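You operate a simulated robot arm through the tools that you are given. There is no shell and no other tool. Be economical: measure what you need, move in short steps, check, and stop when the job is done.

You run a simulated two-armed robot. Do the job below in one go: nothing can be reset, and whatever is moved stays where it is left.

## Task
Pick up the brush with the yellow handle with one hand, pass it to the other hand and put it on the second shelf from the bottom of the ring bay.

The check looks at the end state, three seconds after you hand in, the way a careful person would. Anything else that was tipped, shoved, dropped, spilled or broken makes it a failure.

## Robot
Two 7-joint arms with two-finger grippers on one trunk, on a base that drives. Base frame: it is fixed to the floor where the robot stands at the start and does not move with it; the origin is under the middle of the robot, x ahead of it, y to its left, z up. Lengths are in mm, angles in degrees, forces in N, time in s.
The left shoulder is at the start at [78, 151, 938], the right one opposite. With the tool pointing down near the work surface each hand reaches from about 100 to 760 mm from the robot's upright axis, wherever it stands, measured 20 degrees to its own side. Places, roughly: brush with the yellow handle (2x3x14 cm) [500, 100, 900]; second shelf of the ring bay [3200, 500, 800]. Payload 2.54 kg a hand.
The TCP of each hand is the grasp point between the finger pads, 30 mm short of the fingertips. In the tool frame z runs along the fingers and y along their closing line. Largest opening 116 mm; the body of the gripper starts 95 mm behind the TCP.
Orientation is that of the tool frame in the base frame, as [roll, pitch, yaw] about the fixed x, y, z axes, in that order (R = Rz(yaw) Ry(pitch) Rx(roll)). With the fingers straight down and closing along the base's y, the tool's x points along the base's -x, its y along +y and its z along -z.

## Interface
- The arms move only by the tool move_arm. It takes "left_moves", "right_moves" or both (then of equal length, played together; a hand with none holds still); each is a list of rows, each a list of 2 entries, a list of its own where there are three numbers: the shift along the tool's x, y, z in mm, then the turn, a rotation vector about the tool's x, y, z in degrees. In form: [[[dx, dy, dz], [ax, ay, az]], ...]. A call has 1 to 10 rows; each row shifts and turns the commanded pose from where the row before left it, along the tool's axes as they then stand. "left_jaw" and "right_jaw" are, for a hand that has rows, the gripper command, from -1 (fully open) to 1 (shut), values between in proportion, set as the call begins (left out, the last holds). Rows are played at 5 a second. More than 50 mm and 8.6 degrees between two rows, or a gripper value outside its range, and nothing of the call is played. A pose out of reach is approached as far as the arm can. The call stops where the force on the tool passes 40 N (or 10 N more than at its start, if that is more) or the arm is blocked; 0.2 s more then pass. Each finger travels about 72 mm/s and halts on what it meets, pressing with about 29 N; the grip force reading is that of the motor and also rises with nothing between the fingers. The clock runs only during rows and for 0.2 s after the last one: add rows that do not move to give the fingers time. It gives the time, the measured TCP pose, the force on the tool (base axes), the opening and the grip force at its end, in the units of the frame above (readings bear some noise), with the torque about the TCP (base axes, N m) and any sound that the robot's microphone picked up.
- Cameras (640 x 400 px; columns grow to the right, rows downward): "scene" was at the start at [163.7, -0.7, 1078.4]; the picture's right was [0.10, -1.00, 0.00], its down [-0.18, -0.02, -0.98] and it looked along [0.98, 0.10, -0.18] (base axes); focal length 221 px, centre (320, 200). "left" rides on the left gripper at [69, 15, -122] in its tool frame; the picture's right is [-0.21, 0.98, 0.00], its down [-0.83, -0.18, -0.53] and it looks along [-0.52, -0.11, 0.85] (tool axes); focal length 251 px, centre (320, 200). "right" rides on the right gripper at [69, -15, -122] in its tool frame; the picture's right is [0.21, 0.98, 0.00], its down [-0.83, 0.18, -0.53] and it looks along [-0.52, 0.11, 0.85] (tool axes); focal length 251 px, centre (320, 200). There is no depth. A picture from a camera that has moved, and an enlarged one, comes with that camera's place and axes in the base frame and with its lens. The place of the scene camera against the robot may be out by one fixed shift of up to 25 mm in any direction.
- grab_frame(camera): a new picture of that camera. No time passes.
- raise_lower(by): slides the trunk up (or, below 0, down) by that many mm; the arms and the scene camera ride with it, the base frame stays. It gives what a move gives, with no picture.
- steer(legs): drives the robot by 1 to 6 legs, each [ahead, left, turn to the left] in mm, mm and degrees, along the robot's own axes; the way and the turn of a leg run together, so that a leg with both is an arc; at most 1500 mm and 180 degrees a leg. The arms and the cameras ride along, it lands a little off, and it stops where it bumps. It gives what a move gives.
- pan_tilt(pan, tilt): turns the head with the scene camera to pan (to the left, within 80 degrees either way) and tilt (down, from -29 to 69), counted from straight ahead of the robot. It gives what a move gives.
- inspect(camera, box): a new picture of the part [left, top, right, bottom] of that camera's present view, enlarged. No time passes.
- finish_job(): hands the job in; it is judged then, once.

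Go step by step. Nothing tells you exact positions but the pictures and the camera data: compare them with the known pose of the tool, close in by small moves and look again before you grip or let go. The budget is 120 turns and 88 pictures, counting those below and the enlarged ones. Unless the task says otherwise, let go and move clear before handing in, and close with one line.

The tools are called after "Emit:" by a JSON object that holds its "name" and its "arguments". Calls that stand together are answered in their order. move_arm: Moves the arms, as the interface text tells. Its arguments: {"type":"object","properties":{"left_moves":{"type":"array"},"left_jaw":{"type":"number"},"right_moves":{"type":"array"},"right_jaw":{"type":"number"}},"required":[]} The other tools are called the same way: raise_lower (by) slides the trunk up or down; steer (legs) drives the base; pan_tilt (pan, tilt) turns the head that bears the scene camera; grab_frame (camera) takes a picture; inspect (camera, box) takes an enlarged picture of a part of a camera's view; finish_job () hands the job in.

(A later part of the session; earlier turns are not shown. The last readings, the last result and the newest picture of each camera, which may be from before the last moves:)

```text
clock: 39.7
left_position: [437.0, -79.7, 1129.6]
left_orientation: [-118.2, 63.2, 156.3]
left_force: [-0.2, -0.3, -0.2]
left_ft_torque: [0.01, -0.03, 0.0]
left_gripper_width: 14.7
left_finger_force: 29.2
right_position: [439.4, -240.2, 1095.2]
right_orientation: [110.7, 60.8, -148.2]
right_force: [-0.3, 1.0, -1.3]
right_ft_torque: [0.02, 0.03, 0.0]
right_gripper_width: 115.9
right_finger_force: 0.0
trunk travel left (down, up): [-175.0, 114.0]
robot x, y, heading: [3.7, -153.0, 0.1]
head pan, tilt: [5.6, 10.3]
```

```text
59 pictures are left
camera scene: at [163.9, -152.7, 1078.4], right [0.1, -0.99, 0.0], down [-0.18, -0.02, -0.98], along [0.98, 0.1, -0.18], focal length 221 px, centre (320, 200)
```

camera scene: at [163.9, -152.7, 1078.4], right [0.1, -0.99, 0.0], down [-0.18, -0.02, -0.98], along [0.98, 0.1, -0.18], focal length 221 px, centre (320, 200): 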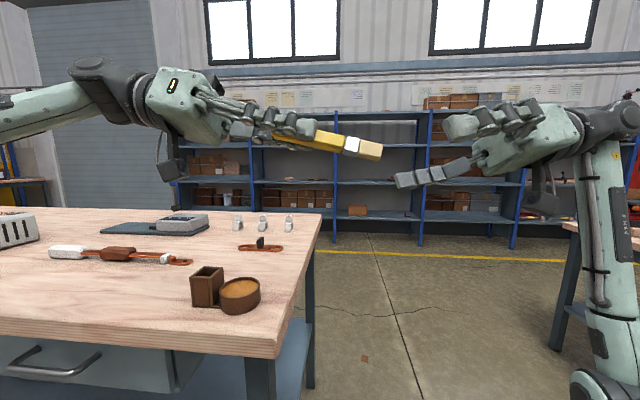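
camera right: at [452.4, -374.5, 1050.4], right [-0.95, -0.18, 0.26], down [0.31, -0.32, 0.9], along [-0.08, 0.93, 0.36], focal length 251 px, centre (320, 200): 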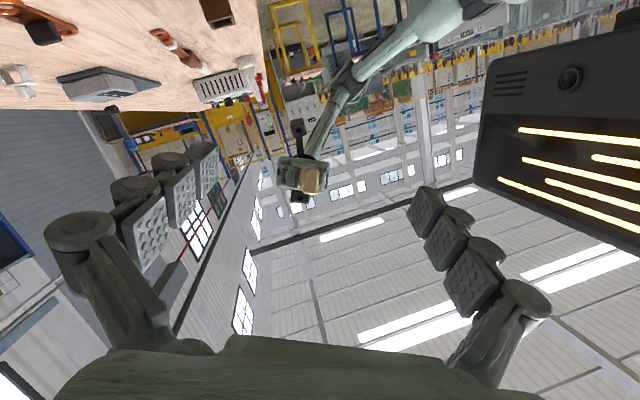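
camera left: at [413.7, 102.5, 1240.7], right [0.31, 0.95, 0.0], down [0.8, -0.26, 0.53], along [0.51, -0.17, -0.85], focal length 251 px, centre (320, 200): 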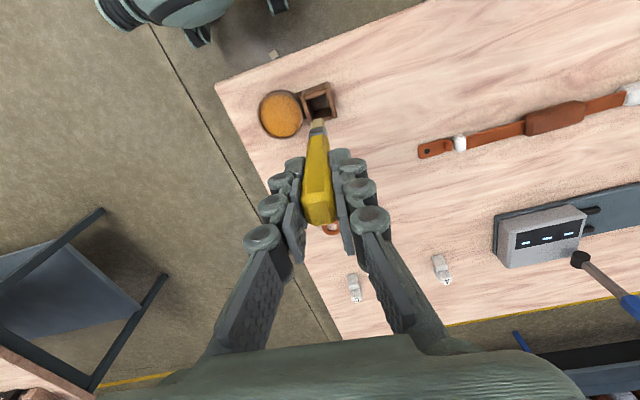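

The camera confirms the bristle end exactly where predicted. I advance the right hand along the brush so its fingers straddle the ferrule, stopping short of the left fingertips.

Emit:
{"name": "move_arm", "arguments": {"right_moves": [[[-10, -0.6, 20], [0, 0, 0]], [[-10, -0.6, 20], [0, 0, 0]], [[-10, -0.6, 20], [0, 0, 0]], [[-10, -0.4, 20], [0, 0, 0]], [[-4, 0, 2], [0, 0, 0]], [[0, 0, 0], [0, 0, 0]]]}}

Emit:
{"name": "grab_frame", "arguments": {"camera": "right"}}

Emit:
{"name": "inspect", "arguments": {"camera": "scene", "box": [220, 80, 480, 240]}}

```text
clock: 41.1
left_position: [437.0, -80.4, 1129.7]
left_orientation: [-118.1, 63.1, 156.3]
left_force: [0.7, 0.7, -0.3]
left_ft_torque: [0.0, 0.01, -0.03]
left_gripper_width: 15.0
left_finger_force: 29.5
right_position: [443.0, -148.9, 1121.3]
right_orientation: [111.0, 60.8, -148.1]
right_force: [0.3, -0.4, 0.1]
right_ft_torque: [0.04, -0.02, -0.01]
right_gripper_width: 116.3
right_finger_force: 0.1
trunk travel left (down, up): [-175.0, 114.0]
robot x, y, heading: [2.5, -154.4, -0.0]
head pan, tilt: [5.6, 10.3]
```

```text
58 pictures are left
camera right: at [455.3, -283.5, 1075.7], right [-0.95, -0.18, 0.26], down [0.3, -0.32, 0.9], along [-0.08, 0.93, 0.36], focal length 251 px, centre (320, 200)
```

right: 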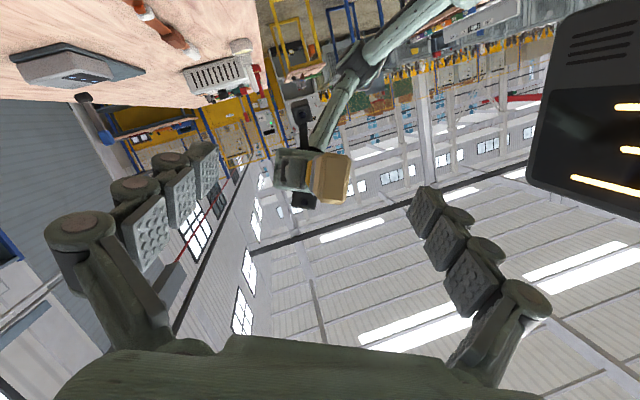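

```text
2.46 times, centred on (350, 160) of scene
camera zoom: at [163.9, -152.7, 1078.4], right [0.1, -0.99, 0.0], down [-0.18, -0.02, -0.98], along [0.98, 0.1, -0.18], focal length 543 px, centre (246, 298)
```

zoom: 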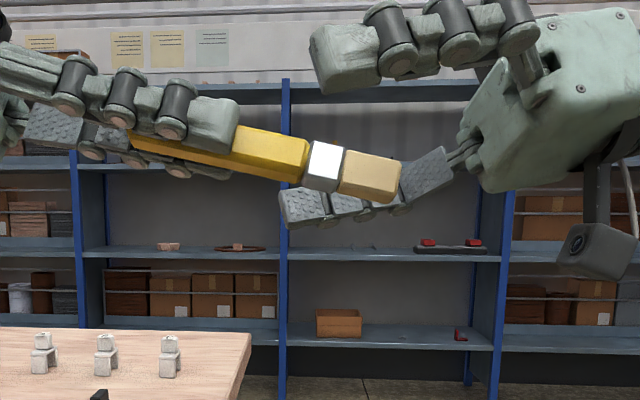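

Alignment is good: bristles centred between the right fingers, ferrule near the TCP. Small +3 mm correction, then close the right hand.

Emit:
{"name": "move_arm", "arguments": {"right_moves": [[[3, 0, 0], [0, 0, 0]], [[0, 0, 0], [0, 0, 0]]]}}

Emit:
{"name": "move_arm", "arguments": {"right_moves": [[[0, 0, 0], [0, 0, 0]], [[0, 0, 0], [0, 0, 0]], [[0, 0, 0], [0, 0, 0]], [[0, 0, 0], [0, 0, 0]], [[0, 0, 0], [0, 0, 0]], [[0, 0, 0], [0, 0, 0]]], "right_jaw": 1}}

Emit:
{"name": "inspect", "arguments": {"camera": "scene", "box": [220, 80, 480, 240]}}

Emit:
{"name": "grab_frame", "arguments": {"camera": "right"}}

```text
clock: 41.7
left_position: [436.8, -81.5, 1129.4]
left_orientation: [-118.1, 63.1, 156.2]
left_force: [-1.0, -0.6, 0.1]
left_ft_torque: [-0.01, -0.02, 0.01]
left_gripper_width: 14.7
left_finger_force: 29.1
right_position: [442.2, -149.7, 1117.2]
right_orientation: [110.8, 60.8, -148.2]
right_force: [-0.1, 0.0, 0.3]
right_ft_torque: [-0.02, 0.0, -0.01]
right_gripper_width: 115.7
right_finger_force: 0.1
trunk travel left (down, up): [-175.0, 114.0]
robot x, y, heading: [-2.6, -149.2, -0.0]
head pan, tilt: [5.6, 10.3]
```

```text
clock: 43.1
left_position: [437.2, -81.1, 1130.6]
left_orientation: [-118.0, 63.0, 156.3]
left_force: [0.4, -0.7, 0.1]
left_ft_torque: [-0.01, 0.34, 0.1]
left_gripper_width: 15.1
left_finger_force: 29.0
right_position: [441.7, -150.2, 1118.6]
right_orientation: [111.0, 60.8, -148.1]
right_force: [-1.0, 1.7, -0.2]
right_ft_torque: [0.03, -0.39, -0.06]
right_gripper_width: 15.5
right_finger_force: 29.8
trunk travel left (down, up): [-175.0, 114.0]
robot x, y, heading: [-1.4, -153.3, 0.2]
head pan, tilt: [5.6, 10.3]
```

```text
2.46 times, centred on (350, 160) of scene
camera zoom: at [163.9, -152.7, 1078.4], right [0.1, -0.99, 0.0], down [-0.18, -0.02, -0.98], along [0.98, 0.1, -0.18], focal length 543 px, centre (246, 298)
```

zoom: 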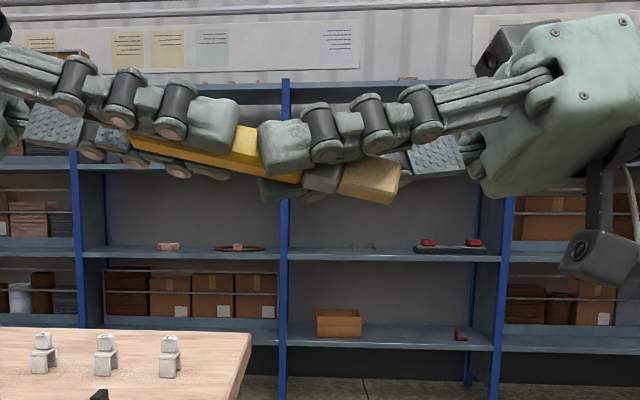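

```text
55 pictures are left
camera right: at [454.1, -284.5, 1072.7], right [-0.95, -0.18, 0.26], down [0.3, -0.32, 0.9], along [-0.08, 0.93, 0.36], focal length 251 px, centre (320, 200)
```

right: 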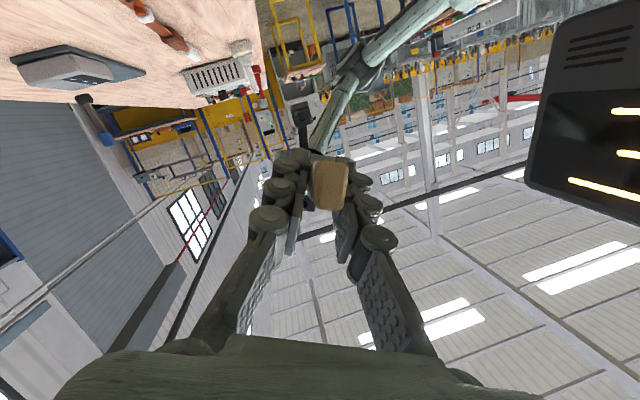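

Both hands hold it (right opening 15.5 mm, 30 N). Now the left releases and backs off along its own axis.

Emit:
{"name": "move_arm", "arguments": {"left_moves": [[[0, 0, 0], [0, 0, 0]], [[0, 0, 0], [0, 0, 0]], [[0, 0, 0], [0, 0, 0]], [[0, 0, -25], [0, 0, 0]], [[0, 0, -35], [0, 0, 0]], [[0, 0, -45], [0, 0, 0]], [[0, 0, -45], [0, 0, 0]], [[0, 0, 0], [0, 0, 0]]], "left_jaw": 0}}

Emit:
{"name": "inspect", "arguments": {"camera": "scene", "box": [160, 60, 480, 260]}}

```text
clock: 44.9
left_position: [431.4, 67.0, 1161.6]
left_orientation: [-118.6, 63.0, 156.0]
left_force: [0.2, 0.3, 0.4]
left_ft_torque: [-0.01, -0.03, 0.01]
left_gripper_width: 58.2
left_finger_force: 0.0
right_position: [440.9, -150.5, 1118.1]
right_orientation: [110.8, 60.8, -148.1]
right_force: [0.3, -0.2, 0.3]
right_ft_torque: [0.02, 0.03, -0.02]
right_gripper_width: 14.9
right_finger_force: 28.3
trunk travel left (down, up): [-175.0, 114.0]
robot x, y, heading: [-1.7, -152.9, 0.2]
head pan, tilt: [5.6, 10.3]
```

```text
2.00 times, centred on (320, 160) of scene
camera zoom: at [163.9, -152.7, 1078.4], right [0.1, -0.99, 0.0], down [-0.18, -0.02, -0.98], along [0.98, 0.1, -0.18], focal length 441 px, centre (320, 280)
```

zoom: 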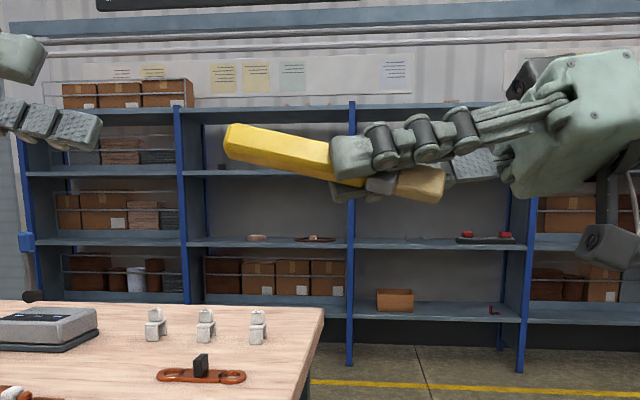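

The right hand alone holds the brush firmly, tilted ~25° to its fingers as planned. I'll pull it to the right side and unroll it.

Emit:
{"name": "move_arm", "arguments": {"right_moves": [[[10.3, 5, -38.3], [0, 0, 0]], [[10.3, 5, -38.3], [0, 0, 0]], [[10.3, 5, -38.3], [0, 0, 0]], [[10.3, 5, -38.3], [0, 0, 0]], [[0, 0, 0], [7.2, 0, 0]], [[0, 0, 0], [7.1, 0, 0]], [[0, 0, 0], [0, 0, 8.2]], [[0, 0, 0], [0, 0, 8.2]], [[0, 0, 0], [0, 0, 8.2]], [[0, 0, 0], [0, 0, 8.2]]]}}

Emit:
{"name": "move_arm", "arguments": {"right_moves": [[[0, 0, 0], [0, 0, 8.2]], [[0, 0, 0], [0, 0, 8.2]], [[0, 0, 0], [0, 0, 8.2]], [[0, 0, 0], [0, 0, 8.2]], [[0, 0, 0], [8, 0, 0]], [[0, 0, 0], [8, 0, 0]], [[0, 0, 0], [8, 0, 0]], [[0, 0, 0], [8, 0, 0]], [[0, 0, 0], [8, 0, 0]], [[0, 0, 0], [8, 0, 0]]]}}

Emit:
{"name": "grab_frame", "arguments": {"camera": "scene"}}

```text
clock: 47.1
left_position: [430.7, 66.1, 1162.0]
left_orientation: [-118.6, 63.0, 156.0]
left_force: [-0.2, 1.0, 0.4]
left_ft_torque: [-0.01, 0.0, 0.0]
left_gripper_width: 57.9
left_finger_force: 0.0
right_position: [441.9, -309.1, 1116.0]
right_orientation: [109.2, 31.0, -169.6]
right_force: [-0.5, -0.1, 0.2]
right_ft_torque: [-0.01, 0.0, -0.02]
right_gripper_width: 14.5
right_finger_force: 29.1
trunk travel left (down, up): [-175.0, 114.0]
robot x, y, heading: [-2.5, -149.9, 0.5]
head pan, tilt: [5.6, 10.3]
```

```text
clock: 49.3
left_position: [430.2, 65.5, 1162.6]
left_orientation: [-118.6, 63.0, 156.0]
left_force: [0.4, 0.1, 1.4]
left_ft_torque: [-0.01, 0.03, -0.02]
left_gripper_width: 57.9
left_finger_force: 0.1
right_position: [442.5, -311.5, 1118.0]
right_orientation: [154.3, 0.0, -179.8]
right_force: [-0.2, 0.5, -0.3]
right_ft_torque: [0.0, 0.04, 0.0]
right_gripper_width: 14.8
right_finger_force: 29.3
trunk travel left (down, up): [-175.0, 114.0]
robot x, y, heading: [1.5, -149.7, 0.2]
head pan, tilt: [5.6, 10.3]
```

```text
53 pictures are left
camera scene: at [163.6, -152.5, 1078.4], right [0.1, -0.99, 0.0], down [-0.18, -0.02, -0.98], along [0.98, 0.1, -0.18], focal length 221 px, centre (320, 200)
```

scene: 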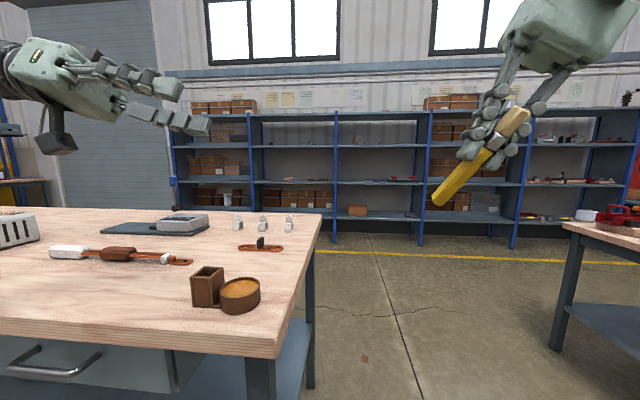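

Continue: right to straight down then pitching forward; left unrolls at the same time.

Emit:
{"name": "move_arm", "arguments": {"left_moves": [[[0, 0, 0], [0, 0, -8.2]], [[0, 0, 0], [0, 0, -8.2]], [[0, 0, 0], [0, 0, -8.2]], [[0, 0, 0], [0, 0, -8.2]], [[0, 0, 0], [0, 0, -8.2]], [[0, 0, 0], [0, 0, -8.2]], [[0, 0, 0], [0, 0, -8.2]], [[0, 0, 0], [0, 0, -8]], [[0, 0, 0], [0, 0, 0]]], "right_moves": [[[0, 0, 0], [8.5, 0, 0]], [[0, 0, 0], [8.5, 0, 0]], [[0, 0, 0], [8.5, 0, 0]], [[0, 0, 0], [0, -8.2, 0]], [[0, 0, 0], [0, -8.2, 0]], [[0, 0, 0], [0, -8.2, 0]], [[0, 0, 0], [0, -8.2, 0]], [[0, 0, 0], [0, -8.2, 0]], [[0, 0, 0], [0, 0, 0]]]}}

Emit:
{"name": "move_arm", "arguments": {"left_moves": [[[0, 0, 0], [-8.2, 0, 0]], [[0, 0, 0], [-8.2, 0, 0]], [[0, 0, 0], [-8.2, 0, 0]], [[0, 0, 0], [-8.2, 0, 0]], [[0, 0, 0], [-8.2, 0, 0]], [[0, 0, 0], [-8.2, 0, 0]], [[0, 0, 0], [-8.2, 0, 0]], [[0, 0, 0], [-8.2, 0, 0]], [[0, 0, 0], [-8.2, 0, 0]]], "right_moves": [[[0, 0, 0], [0, -8.2, 0]], [[0, 0, 0], [0, -8.2, 0]], [[0, 0, 0], [0, 0, 0]], [[0, 0, 0], [0, 0, 0]], [[0, 0, 0], [0, 0, 0]], [[0, 0, 0], [0, 0, 0]], [[0, 0, 0], [0, 0, 0]], [[0, 0, 0], [0, 0, 0]], [[0, 0, 0], [0, 0, 0]]]}}

Emit:
{"name": "grab_frame", "arguments": {"camera": "scene"}}

```text
clock: 51.3
left_position: [432.0, 64.2, 1161.1]
left_orientation: [-102.5, 0.3, -178.3]
left_force: [0.2, -0.1, 0.4]
left_ft_torque: [0.0, 0.02, 0.02]
left_gripper_width: 58.0
left_finger_force: 0.0
right_position: [442.5, -310.3, 1117.5]
right_orientation: [179.7, 40.9, -179.9]
right_force: [-0.6, -0.6, -0.1]
right_ft_torque: [0.03, -0.01, 0.03]
right_gripper_width: 14.9
right_finger_force: 29.2
trunk travel left (down, up): [-175.0, 114.0]
robot x, y, heading: [3.7, -149.7, 0.0]
head pan, tilt: [5.6, 10.3]
```

```text
clock: 53.3
left_position: [431.7, 66.5, 1159.9]
left_orientation: [-176.1, 0.5, -178.2]
left_force: [0.4, -0.4, 0.4]
left_ft_torque: [0.01, 0.02, 0.06]
left_gripper_width: 57.8
left_finger_force: 0.0
right_position: [443.3, -310.2, 1117.7]
right_orientation: [179.6, 57.3, 179.9]
right_force: [0.3, 0.5, 0.5]
right_ft_torque: [-0.04, 0.0, -0.02]
right_gripper_width: 14.9
right_finger_force: 28.8
trunk travel left (down, up): [-175.0, 114.0]
robot x, y, heading: [1.3, -151.0, 0.1]
head pan, tilt: [5.6, 10.3]
```

```text
52 pictures are left
camera scene: at [164.2, -152.7, 1078.3], right [0.1, -0.99, 0.0], down [-0.18, -0.02, -0.98], along [0.98, 0.1, -0.18], focal length 221 px, centre (320, 200)
```

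scene: 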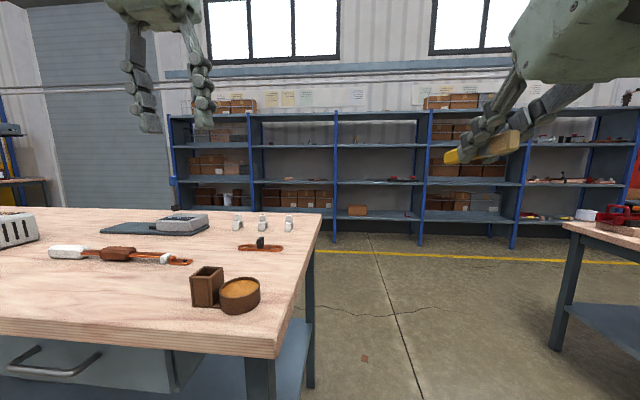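

The right hand points forward-down with the brush nearly level. Before driving I survey the aisle to the right.

Emit:
{"name": "pan_tilt", "arguments": {"pan": -45, "tilt": 30}}

Emit:
{"name": "grab_frame", "arguments": {"camera": "scene"}}

Emit:
{"name": "pan_tilt", "arguments": {"pan": 5, "tilt": 45}}

Emit:
{"name": "grab_frame", "arguments": {"camera": "scene"}}

```text
clock: 54.5
left_position: [432.3, 65.9, 1160.1]
left_orientation: [-175.9, 0.6, -178.3]
left_force: [-0.7, -0.5, 1.2]
left_ft_torque: [0.0, -0.01, 0.04]
left_gripper_width: 58.0
left_finger_force: 0.1
right_position: [443.1, -310.7, 1117.7]
right_orientation: [179.7, 57.1, -180.0]
right_force: [1.0, -0.7, -0.1]
right_ft_torque: [0.0, -0.01, 0.04]
right_gripper_width: 14.9
right_finger_force: 28.8
trunk travel left (down, up): [-175.0, 114.0]
robot x, y, heading: [0.8, -154.9, 0.1]
head pan, tilt: [-45.0, 30.0]
```

```text
51 pictures are left
camera scene: at [135.5, -225.7, 1046.6], right [-0.7, -0.71, 0.0], down [-0.35, 0.35, -0.87], along [0.61, -0.61, -0.5], focal length 221 px, centre (320, 200)
```

scene: 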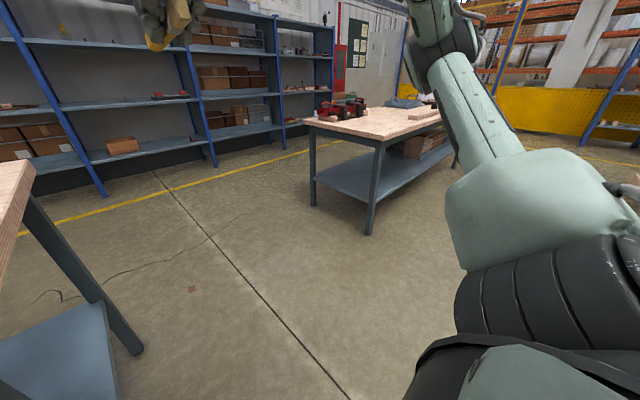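

```text
clock: 55.7
left_position: [431.0, 65.0, 1160.2]
left_orientation: [-175.9, 0.7, -178.3]
left_force: [0.4, -0.3, 0.3]
left_ft_torque: [0.0, 0.01, 0.0]
left_gripper_width: 58.2
left_finger_force: 0.0
right_position: [443.4, -309.0, 1117.3]
right_orientation: [179.6, 57.2, 180.0]
right_force: [0.4, -0.2, 1.6]
right_ft_torque: [0.0, 0.01, -0.02]
right_gripper_width: 14.9
right_finger_force: 28.7
trunk travel left (down, up): [-175.0, 114.0]
robot x, y, heading: [2.6, -155.4, 0.1]
head pan, tilt: [5.0, 45.0]
```

```text
50 pictures are left
camera scene: at [152.3, -154.8, 1024.0], right [0.09, -1.0, 0.0], down [-0.7, -0.06, -0.71], along [0.7, 0.06, -0.71], focal length 221 px, centre (320, 200)
```

scene: 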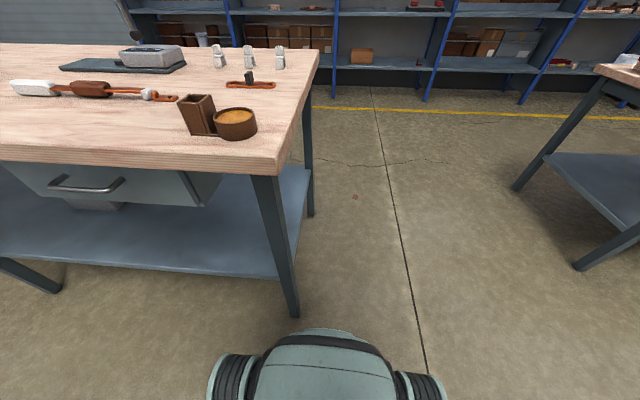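

The aisle between the tables is wide (y about −75 to −1390). I'll strafe right 500 and drive ahead 1700, then look.

Emit:
{"name": "steer", "arguments": {"legs": [[0, -500, 0], [1500, 0, 0], [200, 0, 0]]}}

Emit:
{"name": "pan_tilt", "arguments": {"pan": 45, "tilt": 25}}

Emit:
{"name": "grab_frame", "arguments": {"camera": "scene"}}

Emit:
{"name": "grab_frame", "arguments": {"camera": "right"}}

```text
clock: 69.5
left_position: [2153.3, -404.6, 1159.6]
left_orientation: [-176.1, 0.6, -176.9]
left_force: [-0.5, -0.5, -0.3]
left_ft_torque: [-0.06, 0.03, -0.02]
left_gripper_width: 57.8
left_finger_force: 0.0
right_position: [2173.1, -779.2, 1117.0]
right_orientation: [179.7, 57.3, -178.7]
right_force: [0.5, 0.0, 0.5]
right_ft_torque: [0.02, 0.03, -0.02]
right_gripper_width: 15.0
right_finger_force: 29.0
trunk travel left (down, up): [-175.0, 114.0]
robot x, y, heading: [1728.6, -631.0, 1.3]
head pan, tilt: [5.0, 45.0]
```

```text
clock: 70.5
left_position: [2152.2, -403.6, 1160.1]
left_orientation: [-176.0, 0.6, -176.9]
left_force: [-0.2, 0.5, 0.3]
left_ft_torque: [-0.02, -0.02, 0.0]
left_gripper_width: 58.1
left_finger_force: 0.1
right_position: [2174.4, -778.8, 1117.2]
right_orientation: [179.6, 57.2, -178.6]
right_force: [-0.1, 0.5, -0.3]
right_ft_torque: [0.01, 0.02, 0.01]
right_gripper_width: 14.8
right_finger_force: 28.9
trunk travel left (down, up): [-175.0, 114.0]
robot x, y, heading: [1726.0, -632.3, 1.6]
head pan, tilt: [45.0, 25.0]
```

```text
49 pictures are left
camera scene: at [1861.7, -574.1, 1054.5], right [0.73, -0.69, 0.0], down [-0.29, -0.31, -0.91], along [0.62, 0.66, -0.42], focal length 221 px, centre (320, 200)
```

scene: 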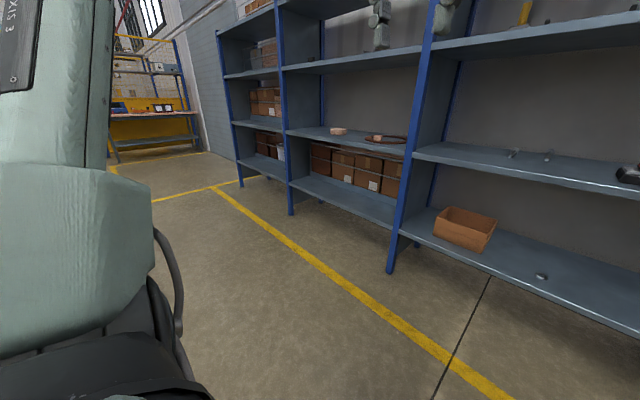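

```text
48 pictures are left
camera right: at [2034.3, -800.3, 1125.5], right [-0.14, 0.97, -0.18], down [-0.01, 0.18, 0.98], along [0.99, 0.14, -0.02], focal length 251 px, centre (320, 200)
```

right: 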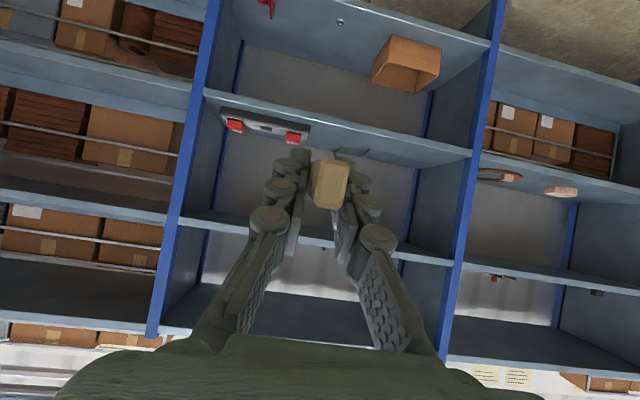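

The way to the left is clear; the middle bay (y −63…1069, front edge x≈3000) has the ring on its second shelf. Strafe left in front of it.

Emit:
{"name": "steer", "arguments": {"legs": [[0, 0, -1.5], [0, 1230, 0]]}}

Emit:
{"name": "pan_tilt", "arguments": {"pan": 0, "tilt": 10}}

Emit:
{"name": "grab_frame", "arguments": {"camera": "scene"}}

```text
clock: 83.2
left_position: [2159.0, 840.3, 1160.8]
left_orientation: [-176.0, 0.6, -178.7]
left_force: [-0.9, 0.3, 0.4]
left_ft_torque: [0.01, -0.03, 0.02]
left_gripper_width: 58.3
left_finger_force: 0.2
right_position: [2168.8, 464.5, 1117.4]
right_orientation: [179.8, 57.3, 179.7]
right_force: [0.1, 0.4, 0.3]
right_ft_torque: [0.0, 0.02, 0.03]
right_gripper_width: 14.8
right_finger_force: 29.1
trunk travel left (down, up): [-175.0, 114.0]
robot x, y, heading: [1726.0, 623.4, -0.2]
head pan, tilt: [45.0, 25.0]
```

```text
clock: 84.3
left_position: [2160.0, 839.8, 1161.1]
left_orientation: [-176.1, 0.6, -178.6]
left_force: [-0.3, 0.3, 0.0]
left_ft_torque: [0.02, -0.04, 0.02]
left_gripper_width: 58.1
left_finger_force: 0.1
right_position: [2168.3, 464.5, 1117.1]
right_orientation: [179.7, 57.3, 179.7]
right_force: [-0.7, -0.8, -0.1]
right_ft_torque: [0.02, -0.03, -0.01]
right_gripper_width: 15.0
right_finger_force: 29.1
trunk travel left (down, up): [-175.0, 114.0]
robot x, y, heading: [1727.0, 622.6, 0.2]
head pan, tilt: [0.0, 10.0]
```

```text
47 pictures are left
camera scene: at [1891.4, 614.2, 1078.9], right [0.0, -1.0, 0.0], down [-0.17, 0.0, -0.98], along [0.98, 0.0, -0.17], focal length 221 px, centre (320, 200)
```

scene: 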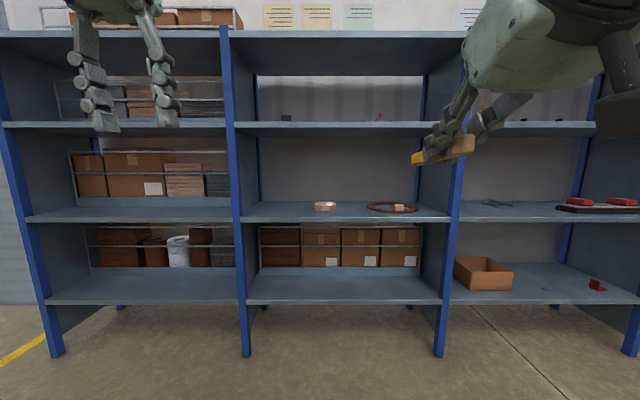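

Second shelf (z≈800) has a pinkish disc at y≈515–655 and a brown ring at y≈130–340; free space is y 700–1000. I'll strafe left 365 so the hand is at y≈830 and drive nearer.

Emit:
{"name": "steer", "arguments": {"legs": [[0, 370, 0], [550, 0, 0]]}}

Emit:
{"name": "pan_tilt", "arguments": {"pan": -12, "tilt": 15}}

Emit:
{"name": "grab_frame", "arguments": {"camera": "scene"}}

```text
clock: 91.2
left_position: [2721.3, 1193.2, 1160.9]
left_orientation: [-176.0, 0.6, -179.6]
left_force: [1.2, 0.7, 0.2]
left_ft_torque: [0.01, 0.06, -0.03]
left_gripper_width: 58.2
left_finger_force: 0.1
right_position: [2723.3, 817.0, 1116.5]
right_orientation: [179.7, 57.1, 178.7]
right_force: [0.5, 0.2, -0.4]
right_ft_torque: [0.02, -0.01, 0.0]
right_gripper_width: 14.8
right_finger_force: 29.1
trunk travel left (down, up): [-175.0, 114.0]
robot x, y, heading: [2285.6, 986.2, -1.3]
head pan, tilt: [0.0, 10.0]
```

```text
clock: 92.0
left_position: [2721.6, 1191.7, 1160.0]
left_orientation: [-176.0, 0.6, -179.6]
left_force: [-0.4, -0.1, 0.0]
left_ft_torque: [-0.03, 0.0, -0.03]
left_gripper_width: 57.9
left_finger_force: 0.1
right_position: [2724.1, 817.7, 1117.0]
right_orientation: [179.7, 57.1, 178.7]
right_force: [0.5, 0.7, 0.2]
right_ft_torque: [-0.03, 0.01, 0.02]
right_gripper_width: 14.3
right_finger_force: 28.7
trunk travel left (down, up): [-175.0, 114.0]
robot x, y, heading: [2286.2, 985.4, -1.2]
head pan, tilt: [-12.0, 15.0]
```

```text
46 pictures are left
camera scene: at [2447.3, 952.8, 1070.8], right [-0.23, -0.97, 0.0], down [-0.25, 0.06, -0.97], along [0.94, -0.22, -0.26], focal length 221 px, centre (320, 200)
```

scene: 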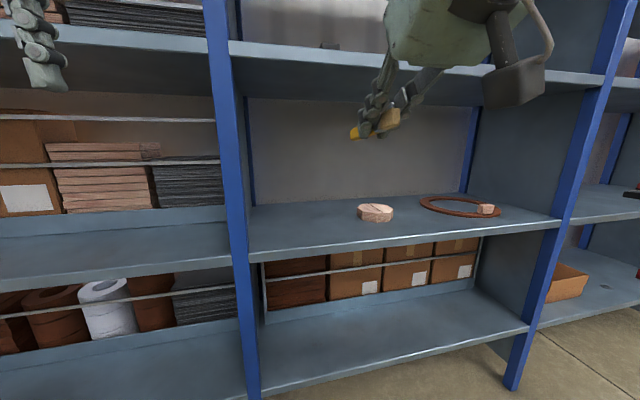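

I now lower the right hand outside the shelf to z≈900 and level the brush (pitch to ~65°).

Emit:
{"name": "move_arm", "arguments": {"right_moves": [[[36.4, 0, 23.6], [0, 0, 0]], [[36.4, 0, 23.6], [0, 0, 0]], [[36.4, 0, 23.6], [0, 0, 0]], [[36.4, 0, 23.6], [0, 0, 0]], [[36.4, 0, 23.6], [0, 0, 0]], [[0, 0, 0], [0, -7, 0]], [[0, 0, 0], [0, 0, 0]]]}}

Emit:
{"name": "grab_frame", "arguments": {"camera": "scene"}}

Emit:
{"name": "grab_frame", "arguments": {"camera": "right"}}

```text
clock: 93.5
left_position: [2720.2, 1192.2, 1161.1]
left_orientation: [-176.0, 0.7, -179.5]
left_force: [0.2, -0.4, -0.5]
left_ft_torque: [0.0, 0.02, 0.01]
left_gripper_width: 58.2
left_finger_force: 0.1
right_position: [2787.4, 838.9, 939.5]
right_orientation: [179.6, 64.2, 178.7]
right_force: [0.0, 0.5, 0.1]
right_ft_torque: [-0.01, 0.01, 0.01]
right_gripper_width: 14.7
right_finger_force: 29.0
right hand out of reach, approached as far as the arm can: row 3, 4, 5, 6
trunk travel left (down, up): [-175.0, 114.0]
robot x, y, heading: [2285.6, 988.3, -1.3]
head pan, tilt: [-12.0, 15.0]
```

```text
45 pictures are left
camera scene: at [2447.2, 952.7, 1070.7], right [-0.23, -0.97, 0.0], down [-0.25, 0.06, -0.97], along [0.94, -0.22, -0.26], focal length 221 px, centre (320, 200)
```

scene: 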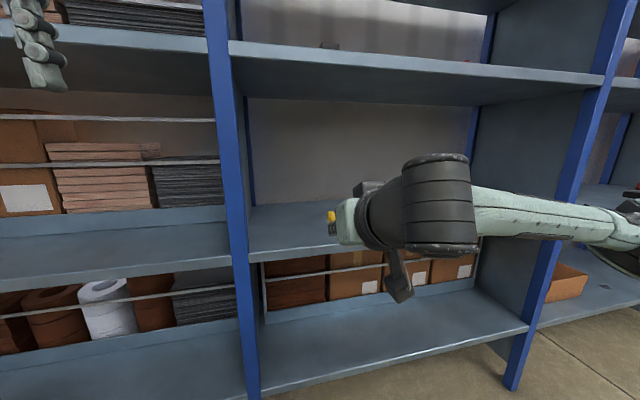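

```text
44 pictures are left
camera right: at [2647.6, 825.7, 931.9], right [-0.07, 0.98, -0.19], down [-0.12, 0.18, 0.98], along [0.99, 0.09, 0.1], focal length 251 px, centre (320, 200)
```

right: 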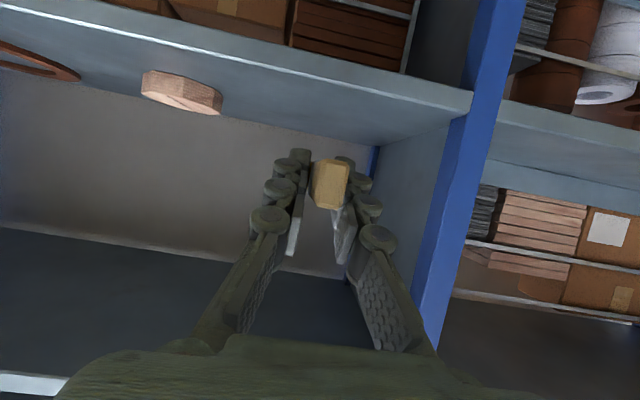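

The hand is at z 940 and can be lowered further with the trunk. I'll extend the right arm 100 mm forward and retract the left hand so it stays out of the left bay, then view the elbow.

Emit:
{"name": "move_arm", "arguments": {"left_moves": [[[40, 0, 0], [0, 0, 0]], [[40, 0, 0], [0, 0, 0]], [[40, 0, 0], [0, 0, 0]], [[40, 0, 0], [0, 0, 0]], [[0, 0, 0], [0, 0, 0]]], "right_moves": [[[-11, 0, 22.5], [0, 0, 0]], [[-11, 0, 22.5], [0, 0, 0]], [[-11, 0, 22.5], [0, 0, 0]], [[-11, 0, 22.5], [0, 0, 0]], [[0, 0, 0], [0, 0, 0]]]}}

Emit:
{"name": "pan_tilt", "arguments": {"pan": -55, "tilt": 20}}

Emit:
{"name": "grab_frame", "arguments": {"camera": "scene"}}

```text
clock: 94.8
left_position: [2560.2, 1193.4, 1159.9]
left_orientation: [-176.0, 0.6, -179.6]
left_force: [0.5, -0.4, 0.6]
left_ft_torque: [0.02, 0.02, -0.01]
left_gripper_width: 58.1
left_finger_force: 0.1
right_position: [2887.6, 836.7, 941.6]
right_orientation: [179.7, 64.3, 178.5]
right_force: [0.6, 0.5, -1.1]
right_ft_torque: [-0.01, 0.01, 0.02]
right_gripper_width: 14.7
right_finger_force: 29.3
trunk travel left (down, up): [-175.0, 114.0]
robot x, y, heading: [2285.0, 986.5, -1.2]
head pan, tilt: [-12.0, 15.0]
```

```text
clock: 95.8
left_position: [2560.3, 1192.9, 1160.8]
left_orientation: [-176.0, 0.6, -179.5]
left_force: [0.2, -0.2, -0.3]
left_ft_torque: [0.01, -0.04, -0.01]
left_gripper_width: 57.9
left_finger_force: 0.1
right_position: [2888.0, 837.3, 941.6]
right_orientation: [179.6, 64.3, 178.5]
right_force: [-1.1, 0.4, -0.1]
right_ft_torque: [-0.01, 0.0, 0.01]
right_gripper_width: 14.8
right_finger_force: 28.3
trunk travel left (down, up): [-175.0, 114.0]
robot x, y, heading: [2285.0, 988.4, -1.4]
head pan, tilt: [-55.0, 20.0]
```

```text
43 pictures are left
camera scene: at [2408.2, 896.7, 1062.6], right [-0.83, -0.56, 0.0], down [-0.19, 0.28, -0.94], along [0.52, -0.78, -0.34], focal length 221 px, centre (320, 200)
```

scene: 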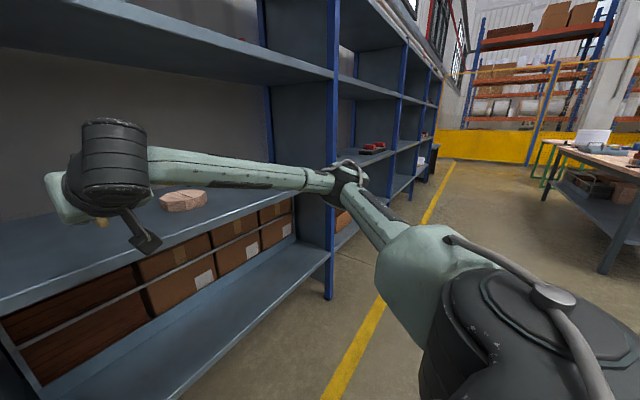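

Extension worked and the elbow stays well back from the shelf. Extend another 100 mm into the opening at this height.

Emit:
{"name": "move_arm", "arguments": {"right_moves": [[[-11, 0, 22.5], [0, 0, 0]], [[-11, 0, 22.5], [0, 0, 0]], [[-11, 0, 22.5], [0, 0, 0]], [[-11, 0, 22.5], [0, 0, 0]], [[0, 0, 0], [0, 0, 0]]]}}

Emit:
{"name": "pan_tilt", "arguments": {"pan": 5, "tilt": 20}}

Emit:
{"name": "grab_frame", "arguments": {"camera": "scene"}}

Emit:
{"name": "grab_frame", "arguments": {"camera": "right"}}

```text
clock: 97.0
left_position: [2559.7, 1193.5, 1160.5]
left_orientation: [-176.0, 0.5, -179.6]
left_force: [-0.2, -0.8, -0.2]
left_ft_torque: [-0.01, 0.02, -0.02]
left_gripper_width: 58.1
left_finger_force: 0.0
right_position: [2986.9, 835.4, 941.9]
right_orientation: [179.7, 64.3, 178.6]
right_force: [-0.2, 1.0, -0.4]
right_ft_torque: [-0.02, 0.0, 0.0]
right_gripper_width: 14.7
right_finger_force: 28.5
trunk travel left (down, up): [-175.0, 114.0]
robot x, y, heading: [2287.2, 984.3, -0.9]
head pan, tilt: [-55.0, 20.0]
```

```text
clock: 98.3
left_position: [2560.7, 1192.1, 1160.6]
left_orientation: [-175.9, 0.6, -179.6]
left_force: [0.1, -0.8, -0.8]
left_ft_torque: [-0.02, 0.03, -0.03]
left_gripper_width: 57.9
left_finger_force: 0.0
right_position: [2986.6, 835.7, 941.2]
right_orientation: [179.6, 64.3, 178.6]
right_force: [0.4, -0.6, 0.0]
right_ft_torque: [0.0, 0.02, -0.01]
right_gripper_width: 14.9
right_finger_force: 29.0
trunk travel left (down, up): [-175.0, 114.0]
robot x, y, heading: [2279.9, 985.2, -1.3]
head pan, tilt: [5.0, 20.0]
```

```text
42 pictures are left
camera scene: at [2449.2, 980.2, 1062.6], right [0.07, -1.0, 0.0], down [-0.34, -0.02, -0.94], along [0.94, 0.06, -0.34], focal length 221 px, centre (320, 200)
```

scene: 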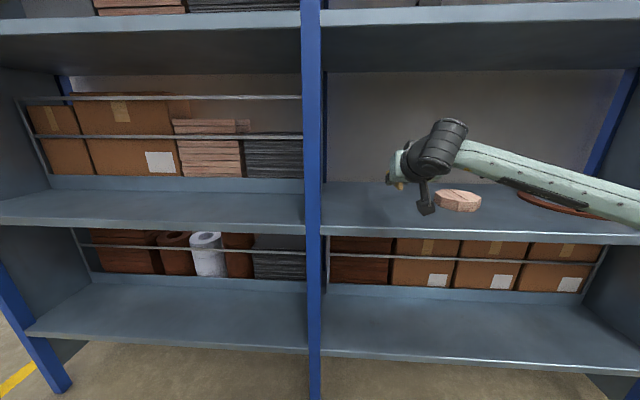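

```text
41 pictures are left
camera right: at [2847.5, 821.4, 933.4], right [-0.07, 0.98, -0.19], down [-0.12, 0.18, 0.98], along [0.99, 0.1, 0.1], focal length 251 px, centre (320, 200)
```

right: 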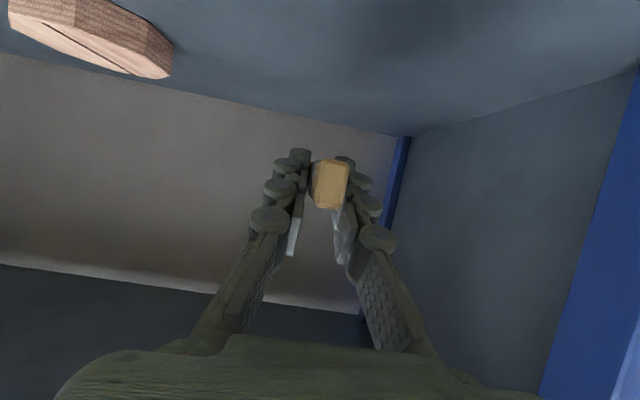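

I notice the wrist camera hangs below the gripper, so it must stay outside the shelf's front edge while the brush is inside. I need the edge position precisely; zooming in.

Emit:
{"name": "inspect", "arguments": {"camera": "scene", "box": [310, 100, 510, 260]}}

Emit:
{"name": "grab_frame", "arguments": {"camera": "left"}}

```text
2.50 times, centred on (410, 180) of scene
camera zoom: at [2449.2, 980.2, 1062.6], right [0.07, -1.0, 0.0], down [-0.34, -0.02, -0.94], along [0.94, 0.06, -0.34], focal length 552 px, centre (95, 250)
```

zoom: 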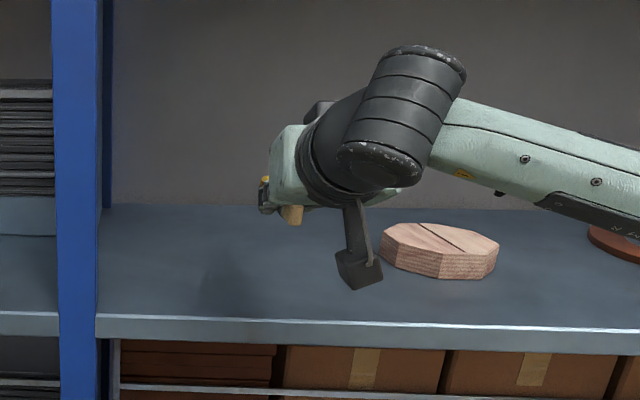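

```text
39 pictures are left
camera left: at [2490.1, 1216.8, 1280.5], right [0.21, 0.98, -0.07], down [0.82, -0.14, 0.55], along [0.53, -0.17, -0.83], focal length 251 px, centre (320, 200)
```

left: 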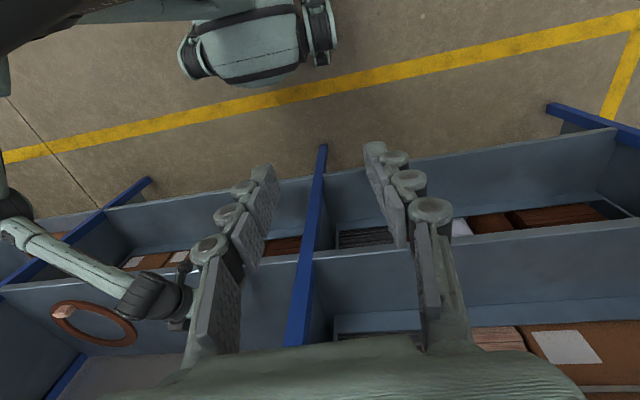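

Emit:
{"name": "inspect", "arguments": {"camera": "left", "box": [140, 180, 460, 380]}}

```text
2.00 times, centred on (300, 280) of left
camera zoom: at [2490.1, 1216.8, 1280.5], right [0.21, 0.98, -0.07], down [0.82, -0.14, 0.55], along [0.53, -0.17, -0.83], focal length 503 px, centre (360, 40)
```

zoom: 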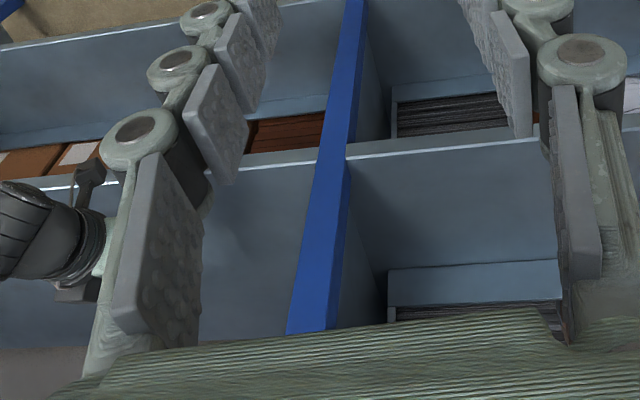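

Edge estimate: front x≈2960–2985, top z≈805–818. With TCP at x≈3065 the whole brush is inside and the wrist camera still outside. I drive ahead 78 mm.

Emit:
{"name": "steer", "arguments": {"legs": [[78, 0, 0]]}}

Emit:
{"name": "raise_lower", "arguments": {"by": -60}}

Emit:
{"name": "inspect", "arguments": {"camera": "scene", "box": [310, 80, 510, 280]}}

Emit:
{"name": "inspect", "arguments": {"camera": "left", "box": [80, 180, 400, 400]}}

```text
clock: 99.4
left_position: [2638.7, 1191.6, 1160.8]
left_orientation: [-176.1, 0.6, -179.6]
left_force: [-0.6, -0.4, 0.0]
left_ft_torque: [-0.01, 0.03, 0.02]
left_gripper_width: 58.0
left_finger_force: 0.0
right_position: [3067.0, 834.8, 941.1]
right_orientation: [179.7, 64.3, 178.6]
right_force: [1.2, -0.1, -0.4]
right_ft_torque: [-0.02, 0.03, -0.01]
right_gripper_width: 14.9
right_finger_force: 29.4
trunk travel left (down, up): [-175.0, 114.0]
robot x, y, heading: [2363.6, 981.7, -1.1]
head pan, tilt: [5.0, 20.0]
```

```text
clock: 100.4
left_position: [2638.2, 1193.2, 1101.0]
left_orientation: [-176.1, 0.6, -179.6]
left_force: [-0.9, 1.1, 0.3]
left_ft_torque: [0.0, -0.02, 0.02]
left_gripper_width: 58.0
left_finger_force: 0.1
right_position: [3065.5, 834.8, 882.1]
right_orientation: [179.7, 64.3, 178.6]
right_force: [-0.6, 0.1, -0.7]
right_ft_torque: [0.02, 0.03, 0.0]
right_gripper_width: 14.7
right_finger_force: 29.2
trunk travel left (down, up): [-115.0, 174.0]
robot x, y, heading: [2364.0, 982.5, -1.2]
head pan, tilt: [5.0, 20.0]
```

```text
2.00 times, centred on (410, 180) of scene
camera zoom: at [2527.5, 978.8, 1002.7], right [0.07, -1.0, 0.0], down [-0.34, -0.02, -0.94], along [0.94, 0.06, -0.34], focal length 441 px, centre (140, 240)
```

zoom: 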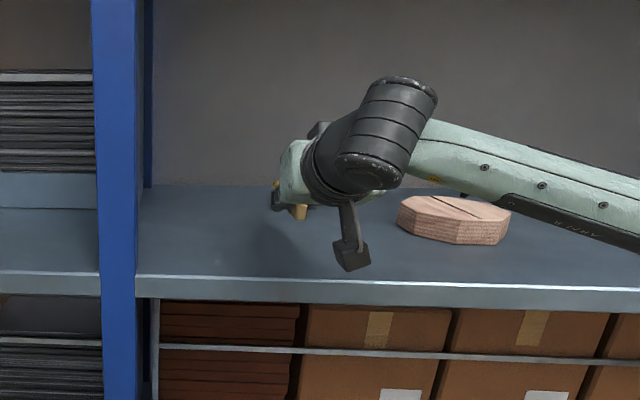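

```text
1.82 times, centred on (240, 290) of left
camera zoom: at [2568.1, 1215.3, 1220.7], right [0.21, 0.98, -0.07], down [0.82, -0.14, 0.55], along [0.53, -0.17, -0.83], focal length 457 px, centre (466, 36)
```

zoom: 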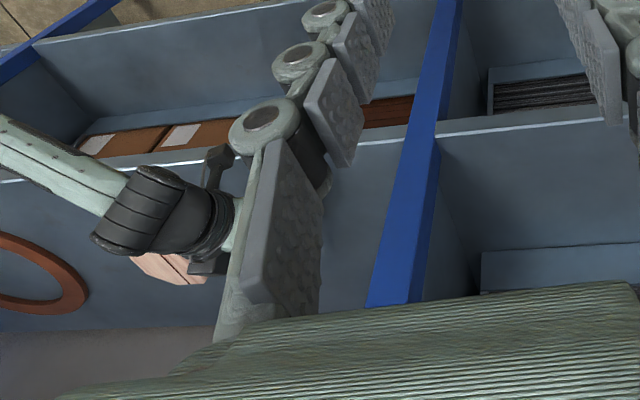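

The wrist camera will pass about 30 mm in front of the shelf edge. Lower 32 mm more and look.

Emit:
{"name": "raise_lower", "arguments": {"by": -32}}

Emit:
{"name": "inspect", "arguments": {"camera": "scene", "box": [350, 120, 470, 240]}}

Emit:
{"name": "grab_frame", "arguments": {"camera": "right"}}

```text
clock: 101.2
left_position: [2639.0, 1191.2, 1068.8]
left_orientation: [-176.1, 0.6, -179.6]
left_force: [-0.3, 0.1, -0.3]
left_ft_torque: [-0.02, -0.03, 0.0]
left_gripper_width: 58.2
left_finger_force: 0.0
right_position: [3065.2, 833.2, 850.0]
right_orientation: [179.6, 64.3, 178.5]
right_force: [-0.3, 0.6, -0.8]
right_ft_torque: [0.0, 0.03, -0.01]
right_gripper_width: 14.9
right_finger_force: 28.0
trunk travel left (down, up): [-83.0, 206.0]
robot x, y, heading: [2363.8, 985.2, -1.1]
head pan, tilt: [5.0, 20.0]
```

```text
3.33 times, centred on (410, 180) of scene
camera zoom: at [2527.5, 978.8, 970.7], right [0.07, -1.0, 0.0], down [-0.34, -0.02, -0.94], along [0.94, 0.06, -0.34], focal length 735 px, centre (20, 267)
```

zoom: 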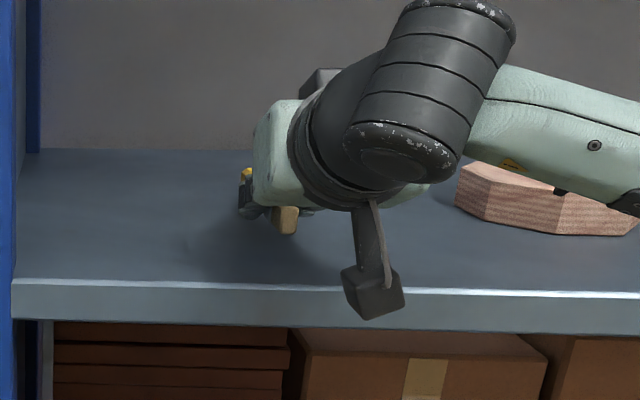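

```text
34 pictures are left
camera right: at [2925.8, 820.2, 841.6], right [-0.08, 0.98, -0.19], down [-0.12, 0.18, 0.98], along [0.99, 0.1, 0.1], focal length 251 px, centre (320, 200)
```

right: 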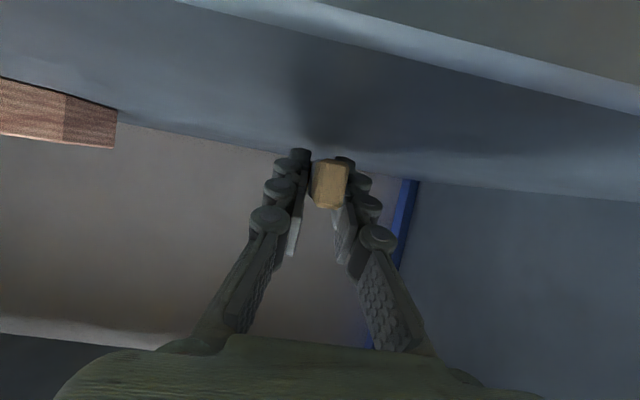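

Edge confirmed at x≈2983, z≈810; brush is over the shelf, camera clear in front of it. Lower in small steps until it is just above/touching.

Emit:
{"name": "raise_lower", "arguments": {"by": -11}}

Emit:
{"name": "raise_lower", "arguments": {"by": -3}}

Emit:
{"name": "inspect", "arguments": {"camera": "right", "box": [220, 60, 440, 240]}}

Emit:
{"name": "inspect", "arguments": {"camera": "scene", "box": [350, 120, 470, 240]}}

```text
clock: 101.8
left_position: [2640.1, 1190.3, 1057.7]
left_orientation: [-176.0, 0.6, -179.7]
left_force: [0.4, 0.7, 0.4]
left_ft_torque: [-0.02, 0.0, -0.05]
left_gripper_width: 58.2
left_finger_force: 0.2
right_position: [3065.5, 834.3, 841.8]
right_orientation: [179.4, 64.5, 178.4]
right_force: [2.5, -0.8, 9.3]
right_ft_torque: [-0.08, -0.25, 0.05]
right_gripper_width: 14.8
right_finger_force: 29.7
trunk travel left (down, up): [-72.0, 217.0]
robot x, y, heading: [2366.3, 983.5, -1.3]
head pan, tilt: [5.0, 20.0]
```

```text
clock: 102.3
left_position: [2637.6, 1190.9, 1055.7]
left_orientation: [-175.9, 0.7, -179.6]
left_force: [0.3, 0.2, -0.1]
left_ft_torque: [0.0, 0.01, 0.0]
left_gripper_width: 58.0
left_finger_force: 0.1
right_position: [3065.4, 834.8, 842.9]
right_orientation: [179.5, 64.9, 178.6]
right_force: [8.8, -0.5, 23.2]
right_ft_torque: [-0.05, -0.7, 0.03]
right_gripper_width: 14.7
right_finger_force: 29.2
trunk travel left (down, up): [-69.0, 220.0]
robot x, y, heading: [2362.4, 982.1, -1.3]
head pan, tilt: [5.0, 20.0]
```

```text
2.22 times, centred on (330, 150) of right
camera zoom: at [2925.8, 820.3, 831.9], right [-0.07, 0.98, -0.19], down [-0.13, 0.18, 0.97], along [0.99, 0.1, 0.11], focal length 559 px, centre (298, 311)
```

zoom: 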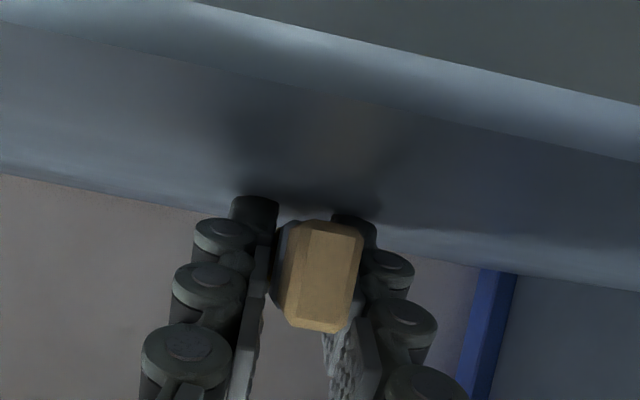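

```text
3.33 times, centred on (410, 180) of scene
camera zoom: at [2526.3, 979.2, 957.2], right [0.07, -1.0, 0.0], down [-0.34, -0.02, -0.94], along [0.94, 0.06, -0.34], focal length 735 px, centre (20, 267)
```

zoom: 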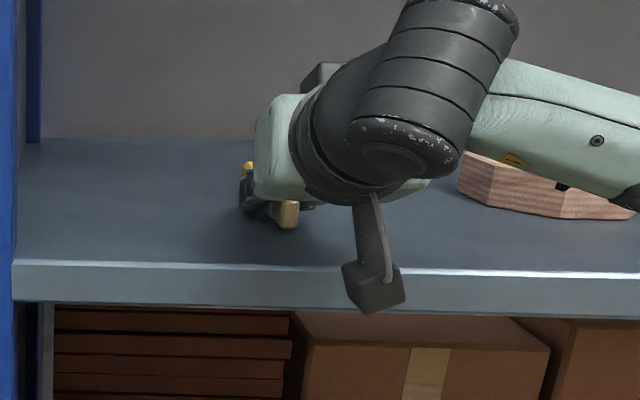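

Contact is at the fingertips (TCP z≈842, shelf ≈819), so the brush is just ~9 mm above the shelf and level. I unload by 3 mm and open gently.

Emit:
{"name": "raise_lower", "arguments": {"by": 3}}

Emit:
{"name": "move_arm", "arguments": {"right_moves": [[[0, 0, 0], [0, 0, 0]], [[0, 0, 0], [0, 0, 0]], [[0, 0, 0], [0, 0, 0]], [[0, 0, 0], [0, 0, 0]]], "right_jaw": 0.3}}

Emit:
{"name": "grab_frame", "arguments": {"camera": "right"}}

Emit:
{"name": "inspect", "arguments": {"camera": "scene", "box": [350, 120, 470, 240]}}

```text
clock: 102.8
left_position: [2637.7, 1192.3, 1057.5]
left_orientation: [-176.0, 0.8, -179.6]
left_force: [0.1, -0.6, 0.3]
left_ft_torque: [-0.02, 0.01, 0.03]
left_gripper_width: 58.0
left_finger_force: 0.1
right_position: [3065.4, 834.9, 841.9]
right_orientation: [179.7, 64.6, 178.5]
right_force: [9.0, 0.6, 20.4]
right_ft_torque: [-0.04, -0.65, 0.04]
right_gripper_width: 14.9
right_finger_force: 28.7
trunk travel left (down, up): [-72.0, 217.0]
robot x, y, heading: [2358.4, 985.2, -1.3]
head pan, tilt: [5.0, 20.0]
```

```text
clock: 103.8
left_position: [2637.1, 1191.2, 1058.3]
left_orientation: [-176.0, 0.7, -179.6]
left_force: [-0.8, -0.3, -0.6]
left_ft_torque: [0.01, -0.02, -0.01]
left_gripper_width: 57.8
left_finger_force: 0.1
right_position: [3064.3, 834.8, 841.6]
right_orientation: [179.8, 64.5, 178.7]
right_force: [2.2, -0.4, 18.8]
right_ft_torque: [-0.06, -0.44, 0.0]
right_gripper_width: 41.3
right_finger_force: 0.0
trunk travel left (down, up): [-72.0, 217.0]
robot x, y, heading: [2367.2, 984.3, -1.1]
head pan, tilt: [5.0, 20.0]
```

```text
31 pictures are left
camera right: at [2924.9, 820.3, 832.3], right [-0.07, 0.98, -0.19], down [-0.12, 0.18, 0.98], along [0.99, 0.1, 0.11], focal length 251 px, centre (320, 200)
```

right: 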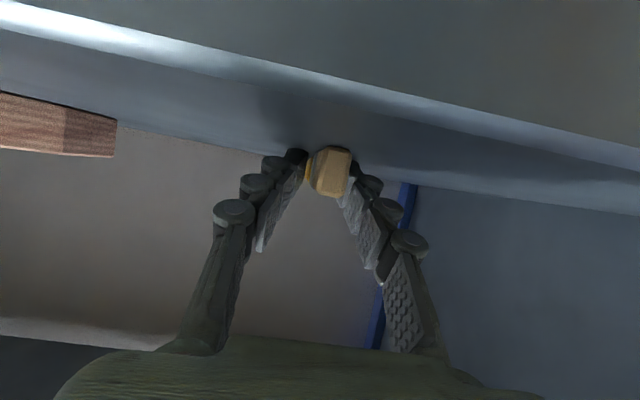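

```text
3.33 times, centred on (410, 180) of scene
camera zoom: at [2526.1, 979.1, 960.0], right [0.07, -1.0, 0.0], down [-0.34, -0.02, -0.94], along [0.94, 0.06, -0.34], focal length 735 px, centre (20, 267)
```

zoom: 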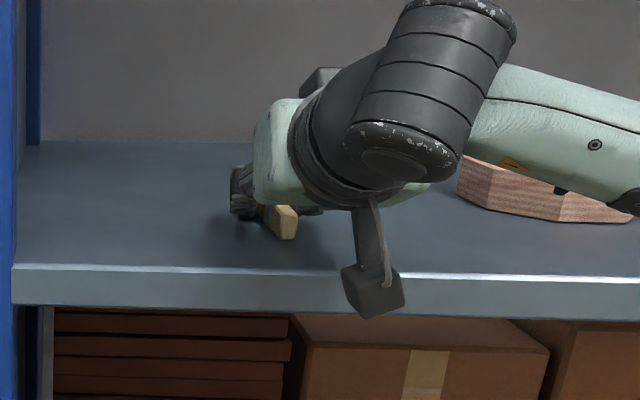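

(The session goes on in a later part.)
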